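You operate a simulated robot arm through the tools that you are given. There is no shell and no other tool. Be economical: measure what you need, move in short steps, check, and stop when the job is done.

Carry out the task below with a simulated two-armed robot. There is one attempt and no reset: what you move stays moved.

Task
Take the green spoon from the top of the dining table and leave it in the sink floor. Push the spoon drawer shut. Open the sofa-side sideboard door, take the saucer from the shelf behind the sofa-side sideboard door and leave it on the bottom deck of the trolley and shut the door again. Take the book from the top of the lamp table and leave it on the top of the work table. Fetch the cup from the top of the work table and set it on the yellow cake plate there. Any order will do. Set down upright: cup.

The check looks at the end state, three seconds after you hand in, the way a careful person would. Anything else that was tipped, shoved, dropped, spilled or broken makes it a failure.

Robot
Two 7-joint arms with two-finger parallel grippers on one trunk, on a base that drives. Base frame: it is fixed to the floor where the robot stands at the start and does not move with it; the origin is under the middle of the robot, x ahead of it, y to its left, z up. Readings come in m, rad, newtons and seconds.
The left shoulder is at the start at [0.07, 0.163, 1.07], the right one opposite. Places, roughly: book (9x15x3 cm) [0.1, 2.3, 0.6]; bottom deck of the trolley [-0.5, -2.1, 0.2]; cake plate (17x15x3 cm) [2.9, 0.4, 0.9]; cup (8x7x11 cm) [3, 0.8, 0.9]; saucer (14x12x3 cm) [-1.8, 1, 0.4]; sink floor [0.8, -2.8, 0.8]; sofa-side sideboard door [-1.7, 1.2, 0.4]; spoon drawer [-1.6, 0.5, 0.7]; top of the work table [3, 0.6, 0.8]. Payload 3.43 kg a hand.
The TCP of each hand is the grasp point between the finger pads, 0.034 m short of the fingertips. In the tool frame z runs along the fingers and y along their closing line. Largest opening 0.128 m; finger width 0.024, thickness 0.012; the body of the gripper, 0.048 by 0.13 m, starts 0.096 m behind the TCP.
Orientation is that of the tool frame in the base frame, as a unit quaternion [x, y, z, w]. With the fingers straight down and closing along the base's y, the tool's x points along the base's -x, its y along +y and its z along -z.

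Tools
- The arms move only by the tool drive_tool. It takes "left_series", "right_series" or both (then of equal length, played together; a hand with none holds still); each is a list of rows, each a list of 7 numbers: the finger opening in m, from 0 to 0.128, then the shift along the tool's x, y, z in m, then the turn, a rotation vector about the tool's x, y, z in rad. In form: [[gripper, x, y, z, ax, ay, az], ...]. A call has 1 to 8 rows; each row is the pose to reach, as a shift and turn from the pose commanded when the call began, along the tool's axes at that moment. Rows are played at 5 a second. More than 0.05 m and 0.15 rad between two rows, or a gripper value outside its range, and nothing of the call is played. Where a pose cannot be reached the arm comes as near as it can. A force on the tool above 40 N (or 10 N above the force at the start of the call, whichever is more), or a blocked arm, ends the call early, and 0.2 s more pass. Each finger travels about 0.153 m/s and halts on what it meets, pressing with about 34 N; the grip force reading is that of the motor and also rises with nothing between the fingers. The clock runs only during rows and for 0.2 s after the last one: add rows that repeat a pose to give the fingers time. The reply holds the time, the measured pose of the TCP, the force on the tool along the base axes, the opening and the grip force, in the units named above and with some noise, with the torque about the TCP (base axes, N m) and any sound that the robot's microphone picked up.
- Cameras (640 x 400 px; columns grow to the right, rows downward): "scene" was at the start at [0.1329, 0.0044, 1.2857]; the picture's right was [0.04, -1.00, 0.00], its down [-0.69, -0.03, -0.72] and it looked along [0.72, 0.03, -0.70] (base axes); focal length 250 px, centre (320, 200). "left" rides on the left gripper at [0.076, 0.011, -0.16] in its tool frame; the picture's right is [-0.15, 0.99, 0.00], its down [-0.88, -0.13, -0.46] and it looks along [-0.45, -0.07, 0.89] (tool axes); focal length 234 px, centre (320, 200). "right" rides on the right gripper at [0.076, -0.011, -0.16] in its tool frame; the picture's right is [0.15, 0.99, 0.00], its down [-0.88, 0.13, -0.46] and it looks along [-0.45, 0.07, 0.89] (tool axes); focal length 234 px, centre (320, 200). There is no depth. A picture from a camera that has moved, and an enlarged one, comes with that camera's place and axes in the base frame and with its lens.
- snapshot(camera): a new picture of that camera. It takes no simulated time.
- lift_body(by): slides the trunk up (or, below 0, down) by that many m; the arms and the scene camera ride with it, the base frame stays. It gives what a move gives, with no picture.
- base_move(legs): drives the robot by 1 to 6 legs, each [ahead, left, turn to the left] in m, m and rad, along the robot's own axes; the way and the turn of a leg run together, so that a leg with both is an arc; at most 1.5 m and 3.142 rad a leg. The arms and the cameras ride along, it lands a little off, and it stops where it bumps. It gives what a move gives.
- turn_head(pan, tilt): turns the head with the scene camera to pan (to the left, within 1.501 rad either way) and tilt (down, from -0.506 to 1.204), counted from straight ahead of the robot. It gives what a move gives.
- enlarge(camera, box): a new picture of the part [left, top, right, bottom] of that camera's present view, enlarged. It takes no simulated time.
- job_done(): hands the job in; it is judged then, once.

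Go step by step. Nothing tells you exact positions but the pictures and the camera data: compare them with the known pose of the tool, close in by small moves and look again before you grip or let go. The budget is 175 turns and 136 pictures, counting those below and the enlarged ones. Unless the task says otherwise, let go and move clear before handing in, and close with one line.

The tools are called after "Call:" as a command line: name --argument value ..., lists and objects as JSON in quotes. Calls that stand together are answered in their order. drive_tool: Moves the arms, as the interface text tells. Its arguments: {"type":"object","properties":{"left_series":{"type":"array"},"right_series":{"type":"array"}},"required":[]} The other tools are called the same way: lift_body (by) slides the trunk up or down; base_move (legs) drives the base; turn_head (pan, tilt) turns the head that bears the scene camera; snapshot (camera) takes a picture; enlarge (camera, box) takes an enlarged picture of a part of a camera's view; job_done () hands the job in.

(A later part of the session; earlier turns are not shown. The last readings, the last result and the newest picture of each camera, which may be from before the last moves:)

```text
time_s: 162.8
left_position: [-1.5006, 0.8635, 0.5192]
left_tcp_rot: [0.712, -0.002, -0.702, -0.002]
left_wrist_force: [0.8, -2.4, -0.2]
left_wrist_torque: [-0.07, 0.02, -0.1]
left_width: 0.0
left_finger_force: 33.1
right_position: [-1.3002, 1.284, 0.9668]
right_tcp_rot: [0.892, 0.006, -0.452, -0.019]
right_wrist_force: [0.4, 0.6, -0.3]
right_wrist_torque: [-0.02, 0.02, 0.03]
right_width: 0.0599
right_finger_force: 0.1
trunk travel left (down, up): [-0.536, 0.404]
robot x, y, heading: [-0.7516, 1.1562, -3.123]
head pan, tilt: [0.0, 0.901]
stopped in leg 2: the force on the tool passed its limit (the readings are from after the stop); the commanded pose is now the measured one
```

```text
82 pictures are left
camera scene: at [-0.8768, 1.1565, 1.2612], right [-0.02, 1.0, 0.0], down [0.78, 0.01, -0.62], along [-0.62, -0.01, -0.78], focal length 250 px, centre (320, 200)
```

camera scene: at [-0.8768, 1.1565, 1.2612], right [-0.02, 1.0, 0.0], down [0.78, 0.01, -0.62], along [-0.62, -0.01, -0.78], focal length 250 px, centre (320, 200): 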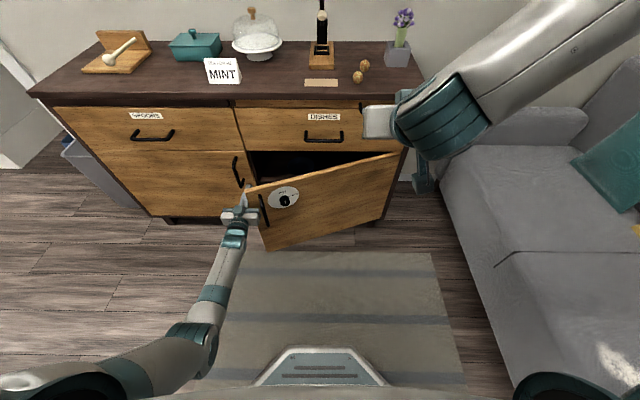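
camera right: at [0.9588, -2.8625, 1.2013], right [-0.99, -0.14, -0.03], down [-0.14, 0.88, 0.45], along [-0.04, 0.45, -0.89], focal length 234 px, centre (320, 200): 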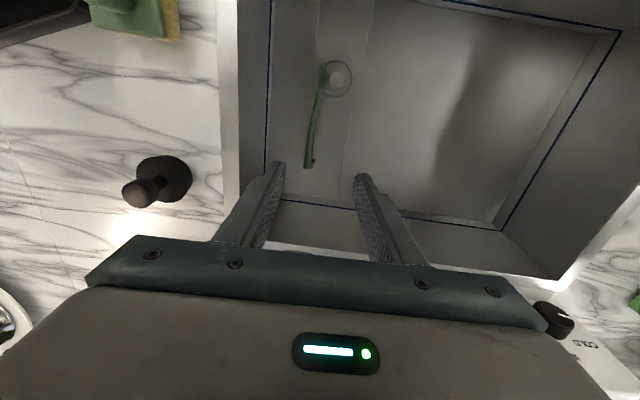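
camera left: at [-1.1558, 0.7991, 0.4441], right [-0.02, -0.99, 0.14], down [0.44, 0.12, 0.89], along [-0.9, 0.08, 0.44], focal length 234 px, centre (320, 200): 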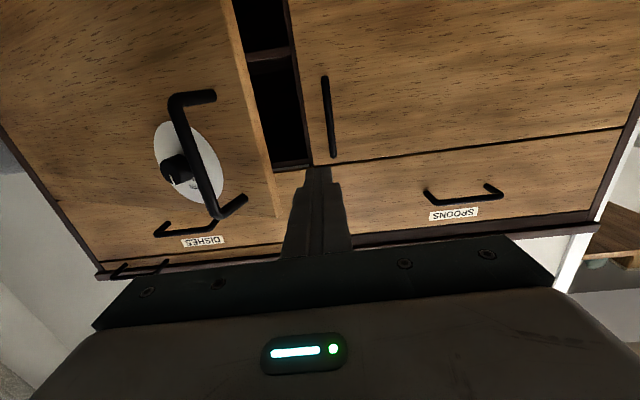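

Pushing on the door's edge end jams. I'll back out, yaw the left hand ~45° toward the sofa so the fingers hook behind the door, then pull.

Call:
base_move --legs '[[-0.11, 0.055, 0]]'

Call:
drive_tool --left_series '[[0, 0, 0, 0, 0.135, 0, 0], [0, 0, 0, 0, 0.27, 0, 0], [0, 0, 0, 0, 0.405, 0, 0], [0, 0, 0, 0, 0.54, 0, 0], [0, 0, 0, 0, 0.675, 0, 0], [0, 0, 0, 0, 0.8, 0, 0]]'

Call:
snapshot --camera "scene"

```text
time_s: 164.1
left_position: [-1.3912, 0.8086, 0.5188]
left_tcp_rot: [0.711, 0.0, -0.703, -0.002]
left_wrist_force: [0.4, -0.3, -0.9]
left_wrist_torque: [-0.01, -0.02, 0.0]
left_width: 0.0
left_finger_force: 33.7
right_position: [-1.1881, 1.2256, 0.9679]
right_tcp_rot: [0.892, 0.008, -0.451, -0.019]
right_wrist_force: [0.4, 0.1, 0.5]
right_wrist_torque: [0.02, 0.02, -0.04]
right_width: 0.0601
right_finger_force: 0.0
trunk travel left (down, up): [-0.536, 0.404]
robot x, y, heading: [-0.6394, 1.1002, -3.128]
head pan, tilt: [0.0, 0.901]
```

```text
time_s: 165.5
left_position: [-1.3841, 0.8172, 0.5271]
left_tcp_rot: [0.652, -0.277, -0.647, -0.282]
left_wrist_force: [-0.2, 0.1, 0.6]
left_wrist_torque: [-0.06, -0.04, 0.04]
left_width: 0.0
left_finger_force: 33.2
left hand out of reach, approached as far as the arm can: row 6
right_position: [-1.1897, 1.2258, 0.9671]
right_tcp_rot: [0.892, 0.008, -0.452, -0.02]
right_wrist_force: [0.4, -0.5, 0.1]
right_wrist_torque: [0.01, 0.0, -0.04]
right_width: 0.06
right_finger_force: 0.1
trunk travel left (down, up): [-0.536, 0.404]
robot x, y, heading: [-0.641, 1.1008, -3.126]
head pan, tilt: [0.0, 0.901]
```

```text
81 pictures are left
camera scene: at [-0.7661, 1.0986, 1.2612], right [-0.02, 1.0, 0.0], down [0.78, 0.01, -0.62], along [-0.62, -0.01, -0.78], focal length 250 px, centre (320, 200)
```

scene: 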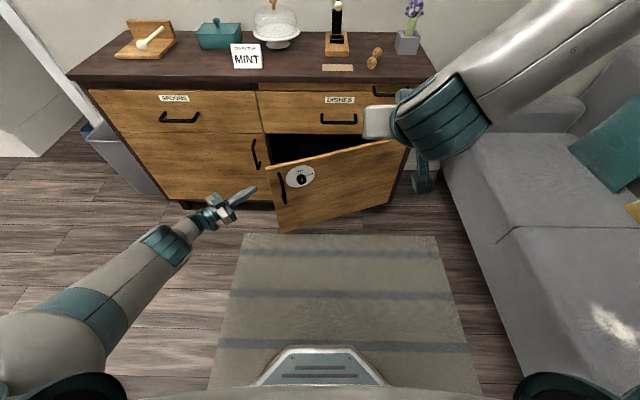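

The hand is yawed 45°. I'll slide the fingers in behind the door edge along their pointing direction.

Call:
base_move --legs '[[0.025, 0.025, 0], [0.083, -0.087, 0]]'

Call:
snapshot --camera "scene"

```text
time_s: 167.2
left_position: [-1.4929, 0.8748, 0.5255]
left_tcp_rot: [0.655, -0.275, -0.646, -0.28]
left_wrist_force: [-0.1, 1.0, -0.7]
left_wrist_torque: [0.01, 0.02, -0.01]
left_width: 0.0
left_finger_force: 32.8
right_position: [-1.3, 1.2867, 0.9672]
right_tcp_rot: [0.892, 0.008, -0.451, -0.019]
right_wrist_force: [-0.2, -0.6, -0.2]
right_wrist_torque: [0.01, 0.02, 0.04]
right_width: 0.0601
right_finger_force: 0.1
trunk travel left (down, up): [-0.536, 0.404]
robot x, y, heading: [-0.7498, 1.1617, -3.126]
head pan, tilt: [0.0, 0.901]
```

```text
80 pictures are left
camera scene: at [-0.8764, 1.1601, 1.2612], right [-0.02, 1.0, 0.0], down [0.78, 0.01, -0.62], along [-0.62, -0.01, -0.78], focal length 250 px, centre (320, 200)
```

scene: 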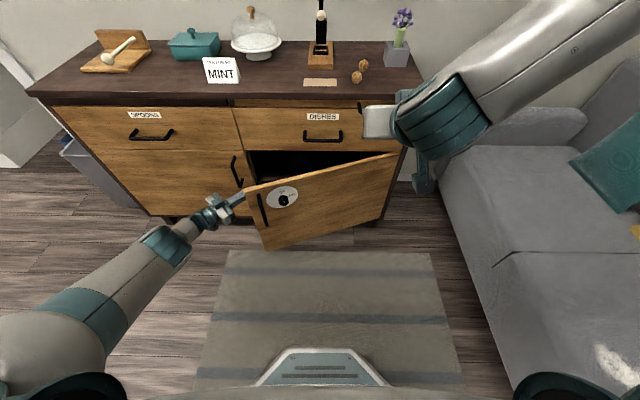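

The fingertips are behind the door. Pulling back and toward the sofa.

Call:
base_move --legs '[[-0.15, -0.06, 0], [-0.1, -0.1, 0]]'

Call:
snapshot --camera "scene"

```text
time_s: 169.6
left_position: [-1.2446, 1.0385, 0.5259]
left_tcp_rot: [0.654, -0.275, -0.647, -0.28]
left_wrist_force: [-0.3, 0.5, -0.1]
left_wrist_torque: [-0.01, 0.0, 0.01]
left_width: 0.0
left_finger_force: 32.7
right_position: [-1.0511, 1.4509, 0.9673]
right_tcp_rot: [0.892, 0.008, -0.452, -0.019]
right_wrist_force: [0.9, 0.6, 0.2]
right_wrist_torque: [-0.03, -0.02, 0.01]
right_width: 0.0598
right_finger_force: 0.1
trunk travel left (down, up): [-0.536, 0.404]
robot x, y, heading: [-0.5022, 1.3226, -3.122]
head pan, tilt: [0.0, 0.901]
```

```text
79 pictures are left
camera scene: at [-0.6282, 1.3243, 1.2613], right [-0.02, 1.0, 0.0], down [0.78, 0.01, -0.62], along [-0.62, -0.01, -0.78], focal length 250 px, centre (320, 200)
```

scene: 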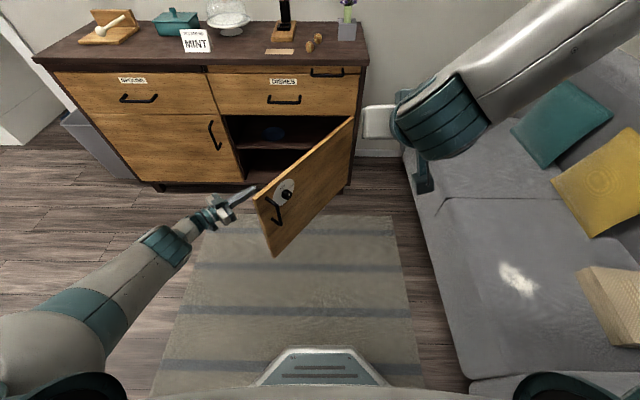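

The door is about 45–50° open and I can see the saucer on the shelf. I'll push it wider with the arm.

Call:
drive_tool --left_series '[[0, 0, -0.03, 0.024, 0, 0, 0], [0, 0, -0.06, 0.048, 0, 0, 0], [0, 0, -0.09, 0.072, 0, 0, 0], [0, 0, -0.12, 0.096, 0, 0, 0], [0, 0, -0.15, 0.12, 0, 0, 0], [0, 0, -0.18, 0.144, 0, 0, 0], [0, 0, -0.21, 0.168, 0, 0, 0]]'

Call:
snapshot --camera "scene"

```text
time_s: 170.3
left_position: [-1.2506, 1.1256, 0.5056]
left_tcp_rot: [0.654, -0.272, -0.648, -0.281]
left_wrist_force: [0.0, 0.6, -0.5]
left_wrist_torque: [0.01, -0.02, -0.02]
left_width: 0.0
left_finger_force: 33.0
left hand out of reach, approached as far as the arm can: row 1, 2, 3
right_position: [-1.0538, 1.4499, 0.9672]
right_tcp_rot: [0.892, 0.009, -0.452, -0.019]
right_wrist_force: [0.1, -0.1, 0.2]
right_wrist_torque: [-0.04, -0.03, 0.0]
right_width: 0.0601
right_finger_force: 0.1
trunk travel left (down, up): [-0.536, 0.404]
robot x, y, heading: [-0.5068, 1.3272, -3.12]
head pan, tilt: [0.0, 0.901]
stopped in row 3 (left hand): the force on the tool passed its limit (the readings are from after the stop); the commanded pose is now the measured one
```

```text
78 pictures are left
camera scene: at [-0.629, 1.323, 1.2612], right [-0.02, 1.0, 0.0], down [0.78, 0.01, -0.62], along [-0.62, -0.01, -0.78], focal length 250 px, centre (320, 200)
```

scene: 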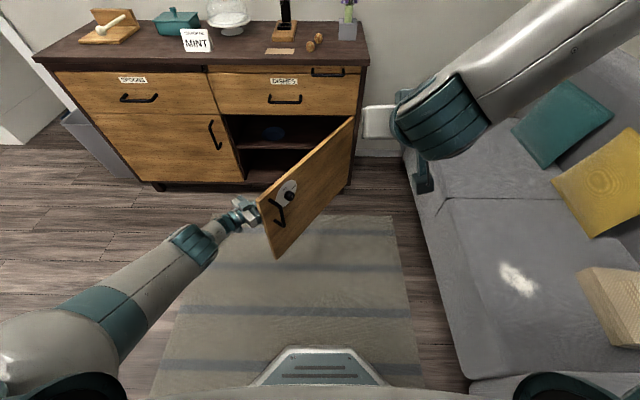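

Call:
drive_tool --left_series '[[0, 0, -0.01, 0.003, 0, 0, 0], [0, 0, -0.022, 0.006, 0, 0, 0], [0, 0, -0.04, 0.01, 0, 0, 0], [0, 0, -0.06, 0.015, 0, 0, 0], [0, 0, -0.08, 0.02, 0, 0, 0], [0, 0, -0.1, 0.025, 0, 0, 0], [0, 0, -0.12, 0.03, 0, 0, 0], [0, 0, -0.14, 0.035, 0, 0, 0]]'

Call:
snapshot --camera "scene"

```text
time_s: 171.0
left_position: [-1.2453, 1.1384, 0.4959]
left_tcp_rot: [0.655, -0.27, -0.648, -0.28]
left_wrist_force: [6.6, -5.0, 3.6]
left_wrist_torque: [0.0, -0.3, -0.33]
left_width: 0.0
left_finger_force: 32.6
left hand out of reach, approached as far as the arm can: row 1, 2, 3
right_position: [-1.0539, 1.4484, 0.9663]
right_tcp_rot: [0.892, 0.01, -0.451, -0.017]
right_wrist_force: [-0.2, 0.6, -0.1]
right_wrist_torque: [-0.03, 0.04, -0.01]
right_width: 0.0602
right_finger_force: 0.0
trunk travel left (down, up): [-0.536, 0.404]
robot x, y, heading: [-0.502, 1.3209, -3.117]
head pan, tilt: [0.0, 0.901]
stopped in row 3 (left hand): the force on the tool passed its limit (the readings are from after the stop); the commanded pose is now the measured one
```

```text
77 pictures are left
camera scene: at [-0.6297, 1.3227, 1.2609], right [-0.02, 1.0, 0.0], down [0.78, 0.02, -0.62], along [-0.62, -0.01, -0.78], focal length 250 px, centre (320, 200)
```

scene: 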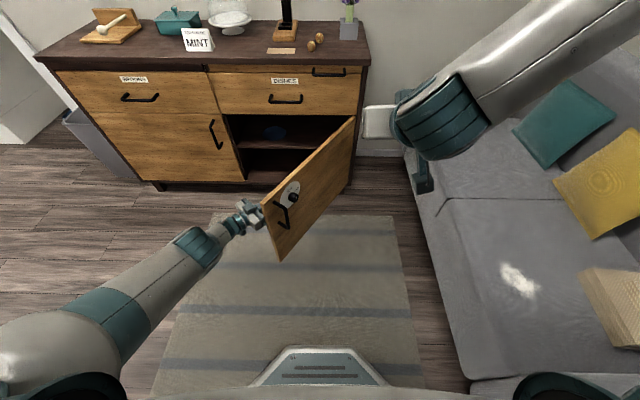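

The arm is at its limits, so I'll use a slow right turn of the base to sweep the hand further.

Call:
base_move --legs '[[-0.05, 0, -0.12], [-0.05, 0, -0.12]]'

Call:
snapshot --camera "scene"

```text
time_s: 171.7
left_position: [-1.2392, 1.1453, 0.4994]
left_tcp_rot: [0.652, -0.276, -0.647, -0.284]
left_wrist_force: [0.5, 0.3, 0.4]
left_wrist_torque: [-0.03, 0.01, 0.03]
left_width: 0.0
left_finger_force: 32.7
right_position: [-1.0433, 1.4573, 0.9677]
right_tcp_rot: [0.891, 0.002, -0.453, -0.023]
right_wrist_force: [0.5, 0.7, -0.4]
right_wrist_torque: [-0.01, 0.01, -0.02]
right_width: 0.0599
right_finger_force: 0.1
trunk travel left (down, up): [-0.536, 0.404]
robot x, y, heading: [-0.4983, 1.3222, -3.137]
head pan, tilt: [0.0, 0.901]
stopped in leg 1: the force on the tool passed its limit (the readings are from after the stop); the commanded pose is now the measured one
```

```text
76 pictures are left
camera scene: at [-0.6202, 1.3247, 1.2615], right [-0.01, 1.0, 0.0], down [0.78, 0.0, -0.62], along [-0.62, 0.0, -0.78], focal length 250 px, centre (320, 200)
```

scene: 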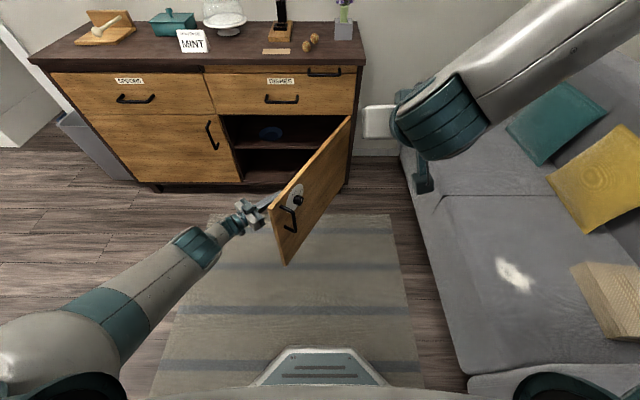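

The door keeps swinging a little with each contact. Another sweep, back and sideways.

Call:
base_move --legs '[[-0.08, -0.06, 0]]'

Call:
base_move --legs '[[-0.02, 0.0, -0.15]]'

Call:
snapshot --camera "scene"

```text
time_s: 172.9
left_position: [-1.1605, 1.2059, 0.498]
left_tcp_rot: [0.652, -0.277, -0.646, -0.284]
left_wrist_force: [0.1, 0.0, -0.2]
left_wrist_torque: [-0.02, -0.05, 0.01]
left_width: 0.0
left_finger_force: 33.1
right_position: [-0.9661, 1.5177, 0.967]
right_tcp_rot: [0.892, 0.003, -0.452, -0.022]
right_wrist_force: [-0.3, -0.3, -0.1]
right_wrist_torque: [0.01, 0.0, 0.0]
right_width: 0.0602
right_finger_force: 0.0
trunk travel left (down, up): [-0.536, 0.404]
robot x, y, heading: [-0.4187, 1.3847, -3.129]
head pan, tilt: [0.0, 0.901]
```

```text
time_s: 173.9
left_position: [-1.1595, 1.3159, 0.4963]
left_tcp_rot: [0.63, -0.324, -0.623, -0.332]
left_wrist_force: [0.3, 0.9, -0.1]
left_wrist_torque: [0.0, 0.02, 0.03]
left_width: 0.0
left_finger_force: 33.4
right_position: [-0.9193, 1.5962, 0.9666]
right_tcp_rot: [0.889, -0.063, -0.449, -0.055]
right_wrist_force: [0.0, -0.6, 0.9]
right_wrist_torque: [0.0, 0.0, -0.01]
right_width: 0.0599
right_finger_force: 0.1
trunk travel left (down, up): [-0.536, 0.404]
robot x, y, heading: [-0.3982, 1.3851, 3.0]
head pan, tilt: [0.0, 0.901]
```

```text
75 pictures are left
camera scene: at [-0.5214, 1.4027, 1.2613], right [0.14, 0.99, 0.0], down [0.78, -0.11, -0.62], along [-0.62, 0.09, -0.78], focal length 250 px, centre (320, 200)
```

scene: 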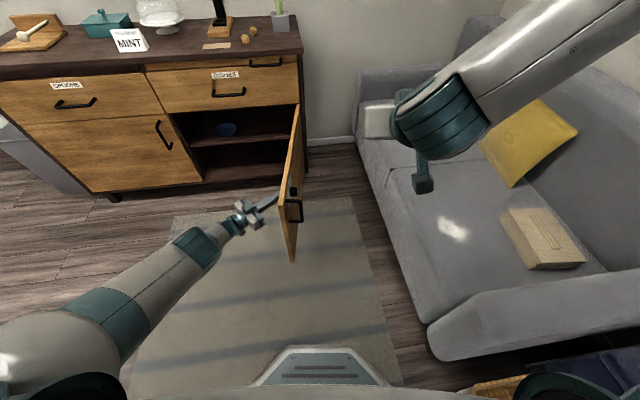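

The door is open about 85°. I'll turn back square to the sideboard, shift left, then reorient the left hand for the saucer on the shelf (shelf top about z 0.385, saucer about [-1.77, 1.05]).

Call:
base_move --legs '[[0, 0, 0.14], [0, 0.32, 0]]'

Call:
turn_head --pan 0.0 --tilt 0.7

Call:
snapshot --camera "scene"

```text
time_s: 176.7
left_position: [-1.1435, 0.8859, 0.4969]
left_tcp_rot: [0.651, -0.279, -0.645, -0.287]
left_wrist_force: [-0.6, 0.1, -0.4]
left_wrist_torque: [-0.01, -0.01, -0.02]
left_width: 0.0001
left_finger_force: 33.0
right_position: [-0.9454, 1.1961, 0.9666]
right_tcp_rot: [0.892, -0.001, -0.451, -0.025]
right_wrist_force: [0.4, -0.8, -0.4]
right_wrist_torque: [0.07, 0.0, -0.01]
right_width: 0.06
right_finger_force: 0.0
trunk travel left (down, up): [-0.536, 0.404]
robot x, y, heading: [-0.4004, 1.0587, 3.136]
head pan, tilt: [0.0, 0.901]
```

```text
time_s: 177.4
left_position: [-1.1434, 0.8862, 0.4968]
left_tcp_rot: [0.651, -0.278, -0.645, -0.287]
left_wrist_force: [0.4, 0.3, 0.0]
left_wrist_torque: [-0.01, -0.01, 0.01]
left_width: 0.0
left_finger_force: 33.0
right_position: [-0.9462, 1.1959, 0.9676]
right_tcp_rot: [0.892, -0.002, -0.451, -0.025]
right_wrist_force: [-0.3, 0.7, 0.6]
right_wrist_torque: [0.0, -0.02, 0.01]
right_width: 0.0601
right_finger_force: 0.0
trunk travel left (down, up): [-0.536, 0.404]
robot x, y, heading: [-0.3991, 1.0603, 3.139]
head pan, tilt: [0.0, 0.7]
```

```text
74 pictures are left
camera scene: at [-0.5338, 1.0603, 1.2773], right [0.0, 1.0, 0.0], down [0.64, 0.0, -0.76], along [-0.76, 0.0, -0.64], focal length 250 px, centre (320, 200)
```

scene: 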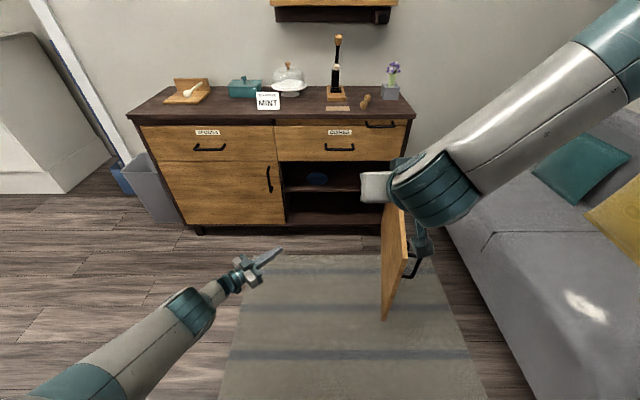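

Reorienting the left hand: fingers closing vertically, pitched ~26° downward.

Call:
drive_tool --left_series '[[0.0, 0, 0, 0, -0.0753, -0.0243, -0.1246], [0.0, 0, 0, 0, -0.1506, -0.0486, -0.2492], [0.01, 0, 0, 0, -0.2259, -0.0729, -0.3738], [0.02, 0, 0, 0, -0.3012, -0.0972, -0.4985], [0.03, 0, 0, 0, -0.3765, -0.1215, -0.6231], [0.04, 0, 0, 0, -0.4518, -0.1458, -0.7477], [0.05, 0, 0, 0, -0.5272, -0.1702, -0.8723], [0.05, 0, 0, 0, -0.6025, -0.1945, -0.9969]]'

Call:
drive_tool --left_series '[[0.05, 0, 0, 0, -0.0753, -0.0243, -0.1246], [0.05, 0, 0, 0, -0.1506, -0.0486, -0.2492], [0.05, 0, 0, 0, -0.2259, -0.0729, -0.3738], [0.05, 0, 0, 0, -0.3012, -0.0972, -0.4985], [0.05, 0, 0, 0, -0.3765, -0.1215, -0.6231]]'

Call:
snapshot --camera "left"

```text
time_s: 179.2
left_position: [-1.1912, 0.8853, 0.4403]
left_tcp_rot: [0.694, 0.284, -0.539, -0.383]
left_wrist_force: [-0.5, -0.4, 0.2]
left_wrist_torque: [0.0, 0.01, 0.01]
left_width: 0.0498
left_finger_force: 0.1
left hand out of reach, approached as far as the arm can: row 1, 2, 3, 4, 5, 6, 7, 8
right_position: [-0.9455, 1.1962, 0.9669]
right_tcp_rot: [0.892, -0.001, -0.452, -0.024]
right_wrist_force: [0.3, 0.6, 0.4]
right_wrist_torque: [-0.02, 0.01, -0.01]
right_width: 0.0599
right_finger_force: 0.0
trunk travel left (down, up): [-0.536, 0.404]
robot x, y, heading: [-0.4005, 1.0562, 3.136]
head pan, tilt: [0.0, 0.7]
```

```text
time_s: 180.4
left_position: [-1.2199, 0.8889, 0.4104]
left_tcp_rot: [0.6, 0.598, -0.375, -0.376]
left_wrist_force: [-0.5, 0.1, -0.2]
left_wrist_torque: [0.01, 0.0, -0.02]
left_width: 0.0498
left_finger_force: 0.1
left hand out of reach, approached as far as the arm can: row 1, 2, 3, 4, 5
right_position: [-0.9457, 1.1958, 0.9666]
right_tcp_rot: [0.892, -0.001, -0.451, -0.024]
right_wrist_force: [-0.3, -1.3, -0.4]
right_wrist_torque: [0.01, -0.01, 0.0]
right_width: 0.06
right_finger_force: 0.0
trunk travel left (down, up): [-0.536, 0.404]
robot x, y, heading: [-0.4038, 1.0583, 3.141]
head pan, tilt: [0.0, 0.7]
```

```text
73 pictures are left
camera left: at [-1.0703, 0.9644, 0.4707], right [0.43, -0.15, -0.89], down [0.35, -0.88, 0.31], along [-0.83, -0.45, -0.33], focal length 234 px, centre (320, 200)
```

left: 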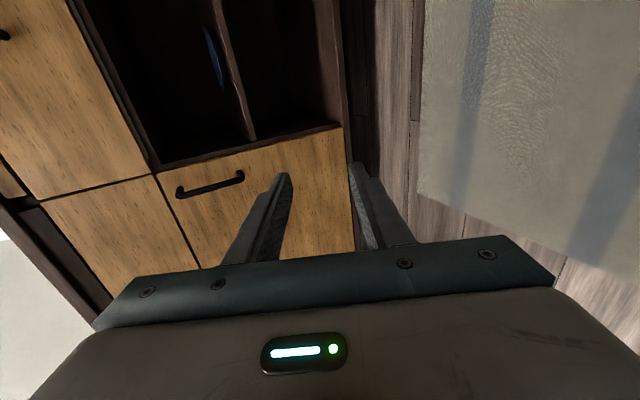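

The hand has the wanted orientation. Let me look closer at the saucer on the shelf.

Call:
enlarge --camera "left" --box '[150, 0, 300, 150]'

Call:
enlarge --camera "scene" --box '[260, 140, 400, 240]'

```text
2.67 times, centred on (225, 75) of left
camera zoom: at [-1.0703, 0.9644, 0.4707], right [0.43, -0.15, -0.89], down [0.35, -0.88, 0.31], along [-0.83, -0.45, -0.33], focal length 624 px, centre (573, 533)
```

zoom: 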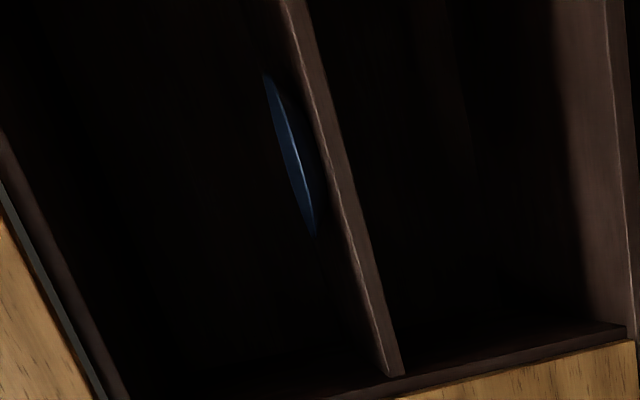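

```text
4.00 times, centred on (330, 190) of scene
camera zoom: at [-0.5339, 1.0603, 1.2774], right [0.0, 1.0, 0.0], down [0.64, 0.0, -0.76], along [-0.76, 0.0, -0.64], focal length 1001 px, centre (280, 240)
```

zoom: 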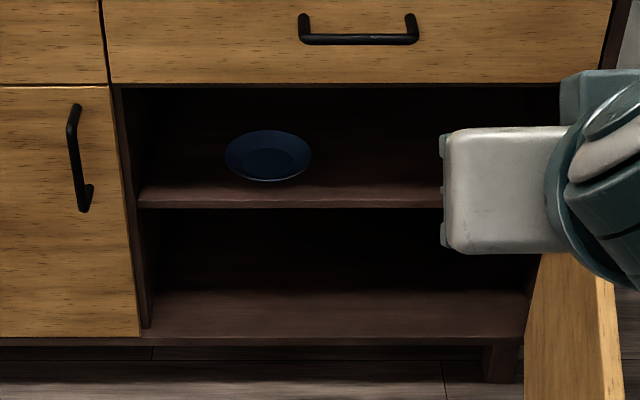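

The saucer's near rim is right at the recessed shelf front (about x -1.70, y 1.043, z ~0.41). I'll flatten the pitch, then move in front of it.

Call:
base_move --legs '[[0.33, -0.05, 0]]'

Call:
drive_tool --left_series '[[0.05, 0.025, 0, -0.005, 0.06, 0, 0], [0.05, 0.05, 0, -0.01, 0.12, 0, 0], [0.05, 0.075, 0, -0.015, 0.18, 0, 0], [0.05, 0.1, 0, -0.02, 0.25, 0, 0]]'

Call:
snapshot --camera "left"

```text
time_s: 182.6
left_position: [-1.5521, 0.9388, 0.4112]
left_tcp_rot: [0.599, 0.599, -0.376, -0.376]
left_wrist_force: [0.2, 0.3, 0.5]
left_wrist_torque: [0.03, 0.04, 0.02]
left_width: 0.0498
left_finger_force: 0.1
right_position: [-1.2796, 1.2463, 0.9663]
right_tcp_rot: [0.892, -0.001, -0.452, -0.025]
right_wrist_force: [0.1, -0.4, 0.2]
right_wrist_torque: [-0.02, 0.0, 0.01]
right_width: 0.0604
right_finger_force: 0.2
trunk travel left (down, up): [-0.536, 0.404]
robot x, y, heading: [-0.7322, 1.1125, 3.139]
head pan, tilt: [0.0, 0.7]
```

```text
time_s: 183.6
left_position: [-1.532, 1.0217, 0.4465]
left_tcp_rot: [0.547, 0.547, -0.448, -0.448]
left_wrist_force: [-0.6, -0.1, -0.4]
left_wrist_torque: [0.01, 0.02, 0.04]
left_width: 0.0501
left_finger_force: 0.1
left hand out of reach, approached as far as the arm can: row 2, 3, 4
right_position: [-1.2796, 1.2459, 0.9673]
right_tcp_rot: [0.892, -0.001, -0.451, -0.024]
right_wrist_force: [0.1, 0.1, 0.2]
right_wrist_torque: [-0.02, 0.0, 0.0]
right_width: 0.06
right_finger_force: 0.0
trunk travel left (down, up): [-0.536, 0.404]
robot x, y, heading: [-0.7343, 1.1091, 3.143]
head pan, tilt: [0.0, 0.7]
```

```text
70 pictures are left
camera left: at [-1.3724, 1.0975, 0.467], right [0.2, -0.15, -0.97], down [0.42, -0.88, 0.22], along [-0.89, -0.45, -0.11], focal length 234 px, centre (320, 200)
```

left: 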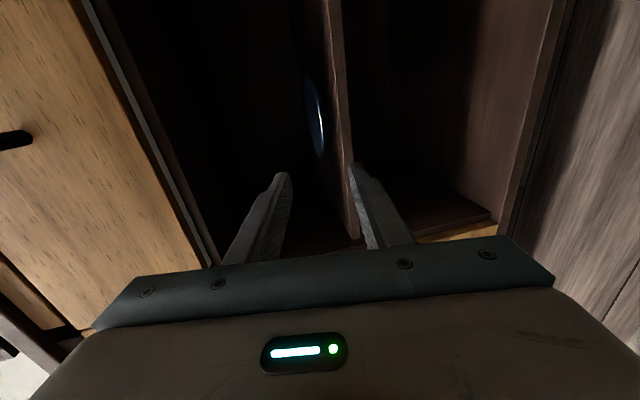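

Call:
enlarge --camera "left" --box '[250, 50, 410, 210]'

```text
2.50 times, centred on (330, 130) of left
camera zoom: at [-1.3724, 1.0975, 0.467], right [0.2, -0.15, -0.97], down [0.42, -0.88, 0.22], along [-0.89, -0.45, -0.11], focal length 585 px, centre (295, 375)
```

zoom: 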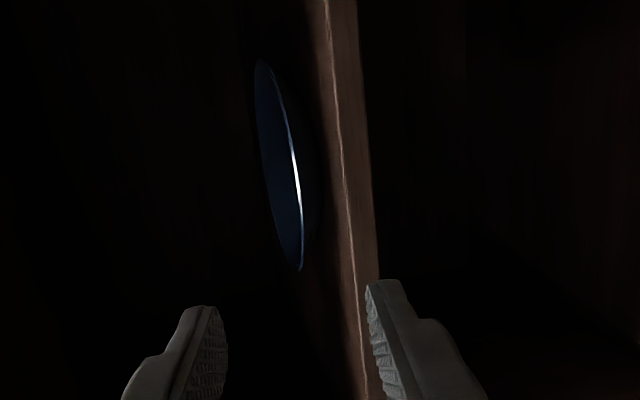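

Rim near point is about [-1.70, 1.047, 0.408]. I'll narrow the opening to 3 cm, lower slightly and approach to just before the rim.

Call:
drive_tool --left_series '[[0.03, 0, 0, 0, 0, 0, 0], [0.03, 0, 0, 0, 0, 0, 0]]'

Call:
lift_body --by -0.025

Call:
base_move --legs '[[0.1, -0.023, 0]]'

Call:
enlarge --camera "left" --box '[240, 30, 420, 210]'

```text
time_s: 184.2
left_position: [-1.5328, 1.0215, 0.4454]
left_tcp_rot: [0.547, 0.547, -0.448, -0.448]
left_wrist_force: [-0.1, -0.7, 0.3]
left_wrist_torque: [0.01, 0.05, 0.02]
left_width: 0.03
left_finger_force: 0.0
right_position: [-1.2797, 1.247, 0.9656]
right_tcp_rot: [0.892, -0.001, -0.451, -0.024]
right_wrist_force: [-0.5, -0.4, -1.2]
right_wrist_torque: [0.0, -0.01, -0.02]
right_width: 0.0599
right_finger_force: 0.1
trunk travel left (down, up): [-0.536, 0.404]
robot x, y, heading: [-0.73, 1.1122, 3.142]
head pan, tilt: [0.0, 0.7]
```

```text
time_s: 184.9
left_position: [-1.5301, 1.0212, 0.4218]
left_tcp_rot: [0.547, 0.547, -0.448, -0.448]
left_wrist_force: [0.0, -0.4, -0.5]
left_wrist_torque: [-0.01, -0.03, -0.01]
left_width: 0.0302
left_finger_force: 0.1
right_position: [-1.2782, 1.2464, 0.9426]
right_tcp_rot: [0.892, 0.0, -0.451, -0.024]
right_wrist_force: [-0.5, 0.0, 0.4]
right_wrist_torque: [-0.02, -0.01, 0.02]
right_width: 0.0598
right_finger_force: 0.0
trunk travel left (down, up): [-0.511, 0.429]
robot x, y, heading: [-0.7321, 1.1048, 3.133]
head pan, tilt: [0.0, 0.7]
```

```text
time_s: 186.1
left_position: [-1.6355, 1.0436, 0.4216]
left_tcp_rot: [0.547, 0.548, -0.448, -0.448]
left_wrist_force: [0.3, -0.6, -0.3]
left_wrist_torque: [-0.02, 0.0, 0.01]
left_width: 0.0301
left_finger_force: 0.2
right_position: [-1.3833, 1.2684, 0.9431]
right_tcp_rot: [0.892, 0.0, -0.452, -0.024]
right_wrist_force: [1.4, 0.1, -0.2]
right_wrist_torque: [0.01, -0.02, 0.03]
right_width: 0.0598
right_finger_force: 0.0
trunk travel left (down, up): [-0.511, 0.429]
robot x, y, heading: [-0.8362, 1.135, 3.143]
head pan, tilt: [0.0, 0.7]
```

```text
2.22 times, centred on (330, 120) of left
camera zoom: at [-1.4764, 1.1199, 0.4425], right [0.2, -0.15, -0.97], down [0.42, -0.88, 0.22], along [-0.89, -0.45, -0.11], focal length 520 px, centre (298, 378)
```

zoom: 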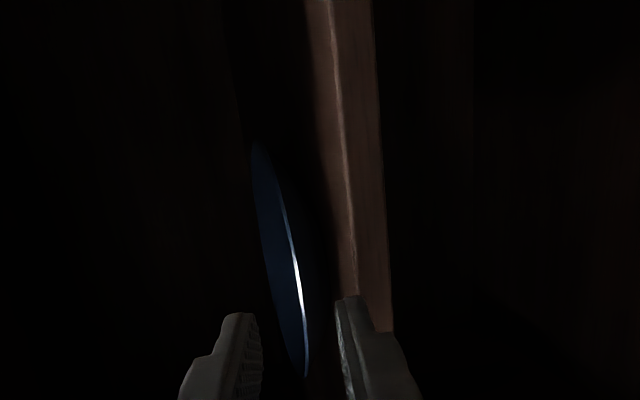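

Call:
base_move --legs '[[0.05, 0, 0]]'

Call:
enlarge --camera "left" --box '[240, 80, 400, 240]'

```text
time_s: 187.0
left_position: [-1.686, 1.0449, 0.4191]
left_tcp_rot: [0.547, 0.548, -0.448, -0.447]
left_wrist_force: [0.3, 0.5, -0.1]
left_wrist_torque: [0.01, 0.04, 0.02]
left_width: 0.0298
left_finger_force: 0.1
right_position: [-1.4341, 1.2686, 0.941]
right_tcp_rot: [0.893, 0.0, -0.45, -0.024]
right_wrist_force: [-1.2, -0.1, 0.0]
right_wrist_torque: [0.0, -0.02, -0.03]
right_width: 0.06
right_finger_force: 0.1
trunk travel left (down, up): [-0.511, 0.429]
robot x, y, heading: [-0.8853, 1.1323, 3.141]
head pan, tilt: [0.0, 0.7]
```

```text
2.50 times, centred on (320, 160) of left
camera zoom: at [-1.5268, 1.1199, 0.4411], right [0.2, -0.15, -0.97], down [0.42, -0.88, 0.22], along [-0.89, -0.45, -0.11], focal length 585 px, centre (320, 300)
```

zoom: 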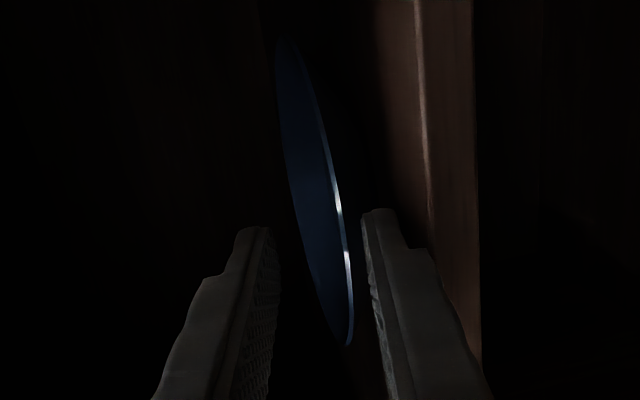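

Call:
base_move --legs '[[0.01, 0, 0]]'

Call:
drive_tool --left_series '[[0.022, 0, 0.003, 0, 0, 0, 0], [0.014, 0, 0.007, 0, 0, 0, 0], [0.006, 0, 0.01, 0, 0, 0, 0], [0.0, 0, 0.01, 0, 0, 0, 0], [0.0, 0, 0.01, 0, 0, 0, 0]]'

Call:
enlarge --camera "left" --box '[240, 80, 400, 240]'

```text
time_s: 187.8
left_position: [-1.695, 1.0451, 0.4213]
left_tcp_rot: [0.547, 0.548, -0.448, -0.447]
left_wrist_force: [-0.4, -0.5, -1.0]
left_wrist_torque: [0.0, 0.03, 0.0]
left_width: 0.0299
left_finger_force: 0.0
right_position: [-1.4426, 1.2687, 0.9419]
right_tcp_rot: [0.892, 0.001, -0.451, -0.023]
right_wrist_force: [0.8, 0.2, 0.7]
right_wrist_torque: [-0.03, 0.02, 0.0]
right_width: 0.0599
right_finger_force: 0.1
trunk travel left (down, up): [-0.511, 0.429]
robot x, y, heading: [-0.8968, 1.1349, 3.136]
head pan, tilt: [0.0, 0.7]
```

```text
time_s: 189.0
left_position: [-1.6917, 1.0422, 0.4158]
left_tcp_rot: [0.547, 0.549, -0.447, -0.447]
left_wrist_force: [0.2, 0.0, -0.4]
left_wrist_torque: [-0.03, -0.14, -0.02]
left_width: 0.0076
left_finger_force: 33.7
left hand out of reach, approached as far as the arm can: row 3, 4, 5
right_position: [-1.4428, 1.2686, 0.9419]
right_tcp_rot: [0.892, -0.001, -0.451, -0.024]
right_wrist_force: [-0.2, -0.2, 0.6]
right_wrist_torque: [0.0, 0.0, -0.01]
right_width: 0.0599
right_finger_force: 0.0
trunk travel left (down, up): [-0.511, 0.429]
robot x, y, heading: [-0.8988, 1.1332, 3.143]
head pan, tilt: [0.0, 0.7]
```

```text
2.50 times, centred on (320, 160) of left
camera zoom: at [-1.5332, 1.1182, 0.4368], right [0.2, -0.15, -0.97], down [0.42, -0.88, 0.22], along [-0.89, -0.45, -0.11], focal length 585 px, centre (320, 300)
```

zoom: 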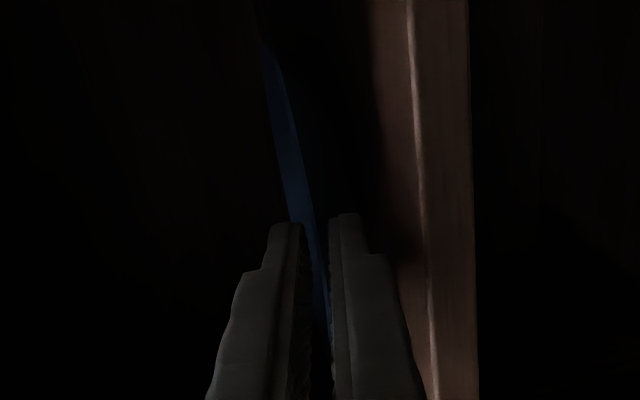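

The saucer rim is gripped (7.6 mm). Lift a little and back out.

Call:
lift_body --by 0.03

Call:
base_move --legs '[[-0.35, 0, 0]]'

Call:
snapshot --camera "scene"

Call:
snapshot --camera "left"

```text
time_s: 189.7
left_position: [-1.6921, 1.0428, 0.4444]
left_tcp_rot: [0.548, 0.547, -0.448, -0.447]
left_wrist_force: [0.1, -0.2, -2.1]
left_wrist_torque: [0.02, -0.12, -0.03]
left_width: 0.0079
left_finger_force: 33.7
right_position: [-1.4435, 1.2692, 0.9722]
right_tcp_rot: [0.892, 0.0, -0.451, -0.023]
right_wrist_force: [-0.6, 0.2, -0.6]
right_wrist_torque: [0.0, 0.04, 0.04]
right_width: 0.0602
right_finger_force: 0.0
trunk travel left (down, up): [-0.541, 0.399]
robot x, y, heading: [-0.8983, 1.1363, 3.137]
head pan, tilt: [0.0, 0.7]
```

```text
time_s: 192.0
left_position: [-1.3426, 1.0415, 0.4457]
left_tcp_rot: [0.547, 0.548, -0.448, -0.447]
left_wrist_force: [-0.2, 0.2, -1.6]
left_wrist_torque: [0.0, -0.2, 0.01]
left_width: 0.0074
left_finger_force: 33.9
right_position: [-1.094, 1.2675, 0.9723]
right_tcp_rot: [0.892, 0.001, -0.452, -0.023]
right_wrist_force: [-0.1, -0.3, 0.1]
right_wrist_torque: [0.04, -0.01, -0.01]
right_width: 0.0602
right_finger_force: 0.1
trunk travel left (down, up): [-0.541, 0.399]
robot x, y, heading: [-0.5474, 1.1315, -3.14]
head pan, tilt: [0.0, 0.7]
```

```text
65 pictures are left
camera scene: at [-0.6808, 1.1339, 1.2824], right [0.0, 1.0, 0.0], down [0.64, 0.0, -0.77], along [-0.77, 0.0, -0.64], focal length 250 px, centre (320, 200)
```

scene: 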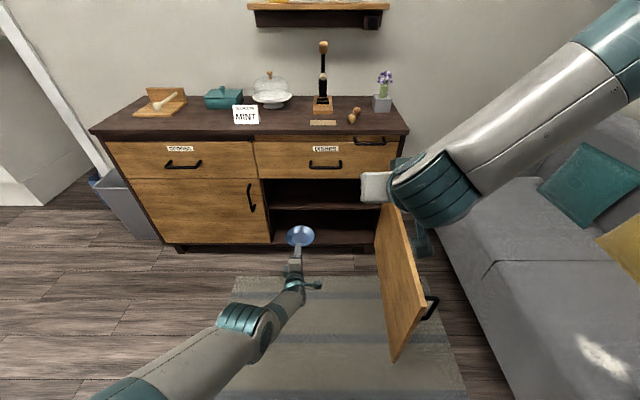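

```text
64 pictures are left
camera left: at [-1.1837, 1.1175, 0.4675], right [0.2, -0.15, -0.97], down [0.42, -0.88, 0.22], along [-0.88, -0.45, -0.11], focal length 234 px, centre (320, 200)
```

left: 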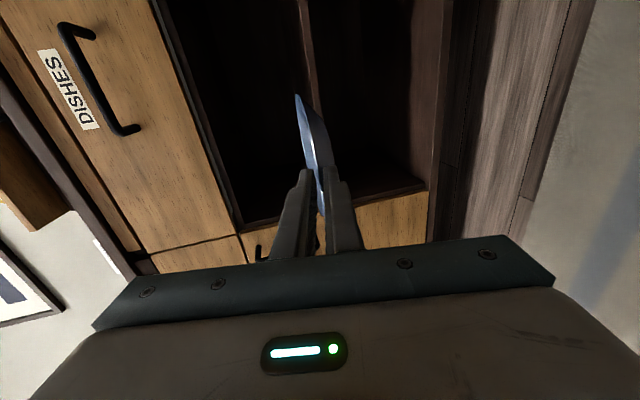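

The saucer is held. I'll carry it to the trolley now and shut the door afterwards (with the hands free): turn left and drive down the room.

Call:
base_move --legs '[[-0.1, 0, 0], [0, 0, 1.57], [1.5, 0, 0]]'

Call:
turn_head --pan 0.0 --tilt 0.5

Call:
snapshot --camera "scene"

```text
time_s: 203.9
left_position: [-0.3342, -1.1422, 0.4467]
left_tcp_rot: [-0.004, 0.775, -0.633, 0.004]
left_wrist_force: [0.4, 0.3, -2.6]
left_wrist_torque: [0.15, -0.01, -0.01]
left_width: 0.0067
left_finger_force: 33.9
right_position: [-0.5619, -0.8957, 0.9713]
right_tcp_rot: [0.628, 0.634, -0.334, 0.303]
right_wrist_force: [-0.1, 0.2, 0.7]
right_wrist_torque: [0.03, 0.03, 0.0]
right_width: 0.06
right_finger_force: 0.0
trunk travel left (down, up): [-0.541, 0.399]
robot x, y, heading: [-0.4304, -0.3473, -1.557]
head pan, tilt: [0.0, 0.7]
```

```text
time_s: 204.6
left_position: [-0.3346, -1.1419, 0.4457]
left_tcp_rot: [-0.003, 0.775, -0.632, 0.004]
left_wrist_force: [-0.1, 0.5, -1.9]
left_wrist_torque: [0.18, -0.02, -0.04]
left_width: 0.0068
left_finger_force: 33.9
right_position: [-0.5625, -0.8948, 0.9715]
right_tcp_rot: [0.628, 0.634, -0.335, 0.303]
right_wrist_force: [0.4, 0.5, -0.2]
right_wrist_torque: [-0.02, 0.0, -0.02]
right_width: 0.0601
right_finger_force: 0.1
trunk travel left (down, up): [-0.541, 0.399]
robot x, y, heading: [-0.431, -0.3455, -1.564]
head pan, tilt: [0.0, 0.499]
```

```text
63 pictures are left
camera scene: at [-0.4298, -0.4872, 1.3], right [-1.0, -0.01, 0.0], down [0.0, 0.48, -0.88], along [0.01, -0.88, -0.48], focal length 250 px, centre (320, 200)
```

scene: 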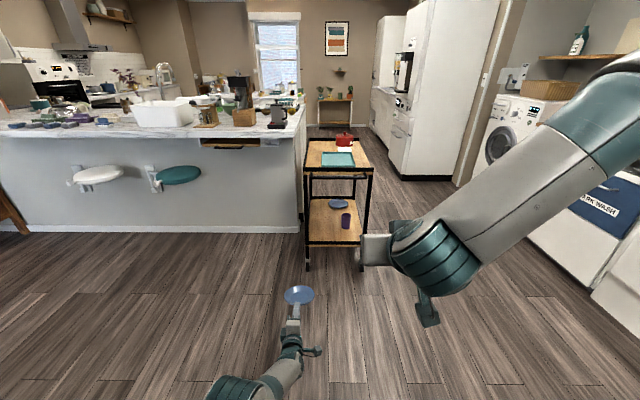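

Call:
enlarge --camera "scene" --box '[280, 120, 400, 280]'

```text
2.50 times, centred on (340, 200) of scene
camera zoom: at [-0.4298, -0.4872, 1.3], right [-1.0, -0.01, 0.0], down [0.0, 0.48, -0.88], along [0.01, -0.88, -0.48], focal length 626 px, centre (270, 200)
```

zoom: 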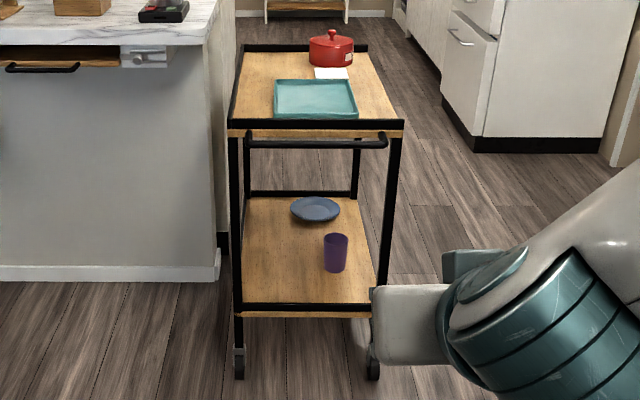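

Trolley bottom deck: top at z≈0.24, x -0.69…-0.33, y -2.48…-1.83; a purple cup stands near [-0.60, -2.0] and a plate near [-0.56, -2.33]. A free spot is about [-0.43, -2.0]. Let me check the saucer's tilt.

Call:
enlarge --camera "scene" --box '[250, 270, 350, 370]'

Call:
enlarge --camera "left" --box '[220, 60, 420, 260]'

```text
4.00 times, centred on (300, 320) of scene
camera zoom: at [-0.4298, -0.4872, 1.3], right [-1.0, -0.01, 0.0], down [0.0, 0.48, -0.88], along [0.01, -0.88, -0.48], focal length 1001 px, centre (400, -280)
```

zoom: 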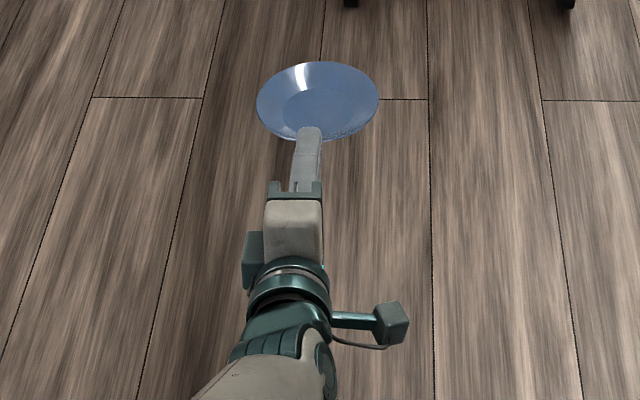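

```text
2.00 times, centred on (320, 160) of left
camera zoom: at [-0.411, -0.9844, 0.4669], right [0.14, 0.2, -0.97], down [0.88, 0.43, 0.22], along [0.46, -0.88, -0.11], focal length 468 px, centre (320, 280)
```

zoom: 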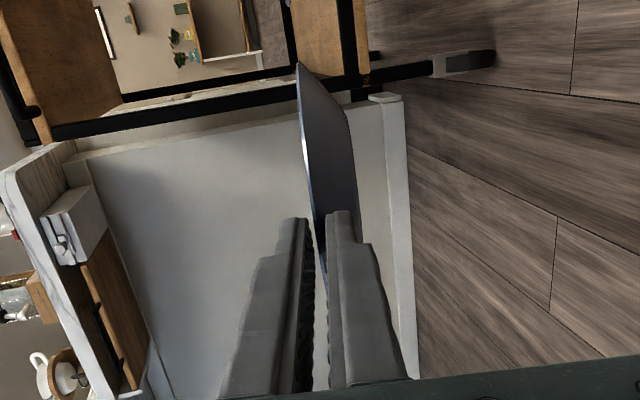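

The saucer is nearly level (slightly nose-down). I'll approach the trolley's front, aligned with x≈-0.43, and look closely at the deck's front lip.

Call:
base_move --legs '[[0.42, -0.095, 0]]'

Call:
turn_head --pan 0.0 --tilt 0.75

Call:
enlarge --camera "scene" --box '[230, 80, 430, 280]'

Call:
snapshot --camera "left"

```text
time_s: 207.3
left_position: [-0.4227, -1.5603, 0.4452]
left_tcp_rot: [-0.004, 0.774, -0.633, 0.004]
left_wrist_force: [0.5, -0.8, -2.0]
left_wrist_torque: [0.17, -0.01, 0.01]
left_width: 0.0064
left_finger_force: 33.9
right_position: [-0.6525, -1.316, 0.9711]
right_tcp_rot: [0.627, 0.635, -0.334, 0.305]
right_wrist_force: [0.5, -0.2, -0.4]
right_wrist_torque: [0.01, 0.0, 0.0]
right_width: 0.06
right_finger_force: 0.0
trunk travel left (down, up): [-0.541, 0.399]
robot x, y, heading: [-0.5216, -0.7676, -1.564]
head pan, tilt: [0.0, 0.499]
```

```text
time_s: 208.0
left_position: [-0.4231, -1.5616, 0.4453]
left_tcp_rot: [-0.005, 0.774, -0.633, 0.004]
left_wrist_force: [-0.4, 0.1, -1.6]
left_wrist_torque: [0.15, 0.02, -0.03]
left_width: 0.0064
left_finger_force: 33.8
right_position: [-0.6527, -1.3138, 0.9722]
right_tcp_rot: [0.628, 0.633, -0.335, 0.304]
right_wrist_force: [-0.7, 0.2, -0.8]
right_wrist_torque: [0.01, 0.02, -0.03]
right_width: 0.06
right_finger_force: 0.0
trunk travel left (down, up): [-0.541, 0.399]
robot x, y, heading: [-0.5203, -0.7658, -1.556]
head pan, tilt: [0.0, 0.75]
```

```text
2.00 times, centred on (330, 180) of scene
camera zoom: at [-0.5205, -0.8988, 1.2782], right [-1.0, -0.01, 0.0], down [-0.01, 0.68, -0.73], along [0.01, -0.73, -0.68], focal length 500 px, centre (300, 240)
```

zoom: 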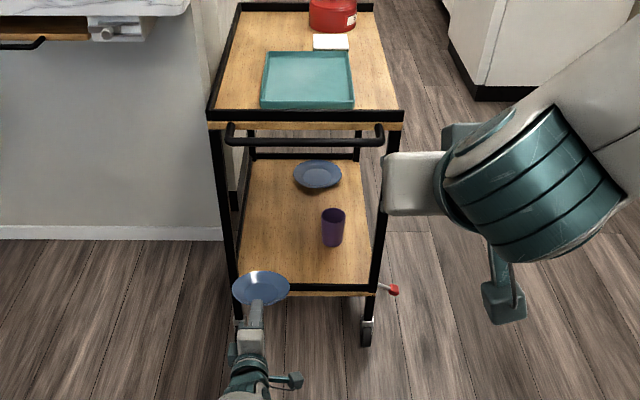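

```text
58 pictures are left
camera left: at [-0.5008, -1.4039, 0.4668], right [0.14, 0.2, -0.97], down [0.88, 0.43, 0.22], along [0.46, -0.88, -0.11], focal length 234 px, centre (320, 200)
```

left: 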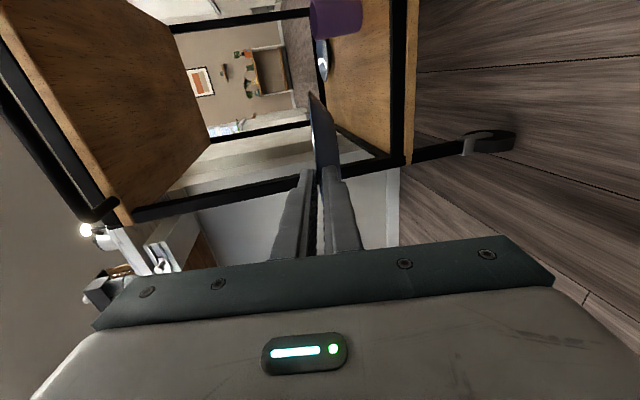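

I'll enter over the deck with the saucer aimed at about [-0.455, -1.95], staying high.

Call:
base_move --legs '[[0.31, -0.035, 0]]'

Call:
lift_body --by -0.13

Call:
enlarge --camera "scene" --box '[220, 100, 420, 300]'

Call:
snapshot --camera "left"

```text
time_s: 210.1
left_position: [-0.4539, -1.8712, 0.4449]
left_tcp_rot: [-0.005, 0.775, -0.632, 0.005]
left_wrist_force: [-0.3, -0.1, -2.4]
left_wrist_torque: [0.17, 0.01, -0.02]
left_width: 0.0066
left_finger_force: 33.9
right_position: [-0.6829, -1.6259, 0.9718]
right_tcp_rot: [0.627, 0.634, -0.334, 0.304]
right_wrist_force: [0.3, 0.2, 0.6]
right_wrist_torque: [-0.01, -0.03, -0.03]
right_width: 0.0601
right_finger_force: 0.1
trunk travel left (down, up): [-0.541, 0.399]
robot x, y, heading: [-0.5528, -1.0823, -1.555]
head pan, tilt: [0.0, 0.75]
```

```text
time_s: 211.7
left_position: [-0.4542, -1.8716, 0.3162]
left_tcp_rot: [-0.006, 0.774, -0.633, 0.004]
left_wrist_force: [-0.5, -0.2, -1.6]
left_wrist_torque: [0.19, 0.01, -0.02]
left_width: 0.0063
left_finger_force: 33.6
right_position: [-0.6831, -1.6254, 0.8423]
right_tcp_rot: [0.627, 0.634, -0.335, 0.305]
right_wrist_force: [0.0, 0.7, 0.6]
right_wrist_torque: [-0.01, -0.05, 0.01]
right_width: 0.06
right_finger_force: 0.0
trunk travel left (down, up): [-0.411, 0.529]
robot x, y, heading: [-0.5552, -1.077, -1.556]
head pan, tilt: [0.0, 0.75]
```

```text
2.00 times, centred on (320, 200) of scene
camera zoom: at [-0.5521, -1.2092, 1.1482], right [-1.0, -0.01, 0.0], down [-0.01, 0.68, -0.73], along [0.01, -0.73, -0.68], focal length 500 px, centre (320, 200)
```

zoom: 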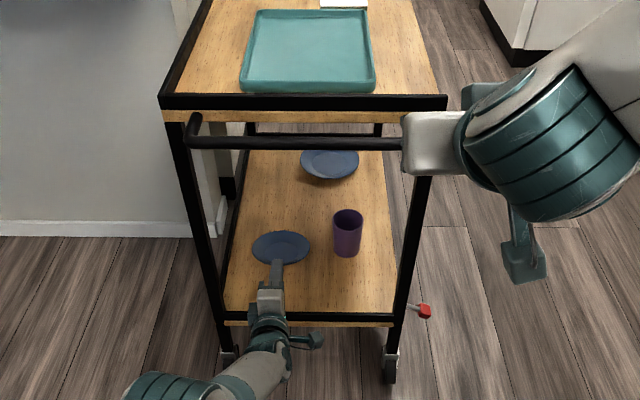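

```text
56 pictures are left
camera left: at [-0.5317, -1.7143, 0.3369], right [0.14, 0.2, -0.97], down [0.87, 0.43, 0.22], along [0.46, -0.88, -0.11], focal length 234 px, centre (320, 200)
```

left: 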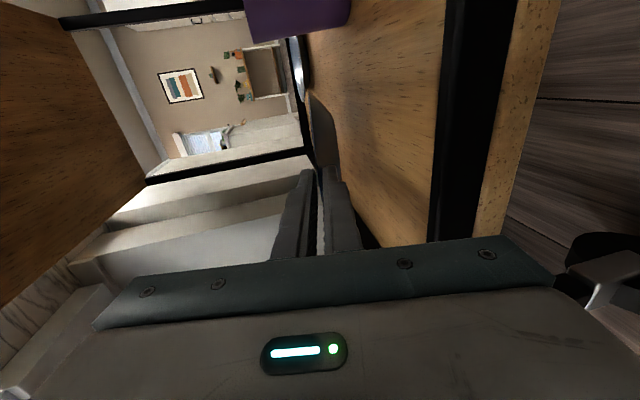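

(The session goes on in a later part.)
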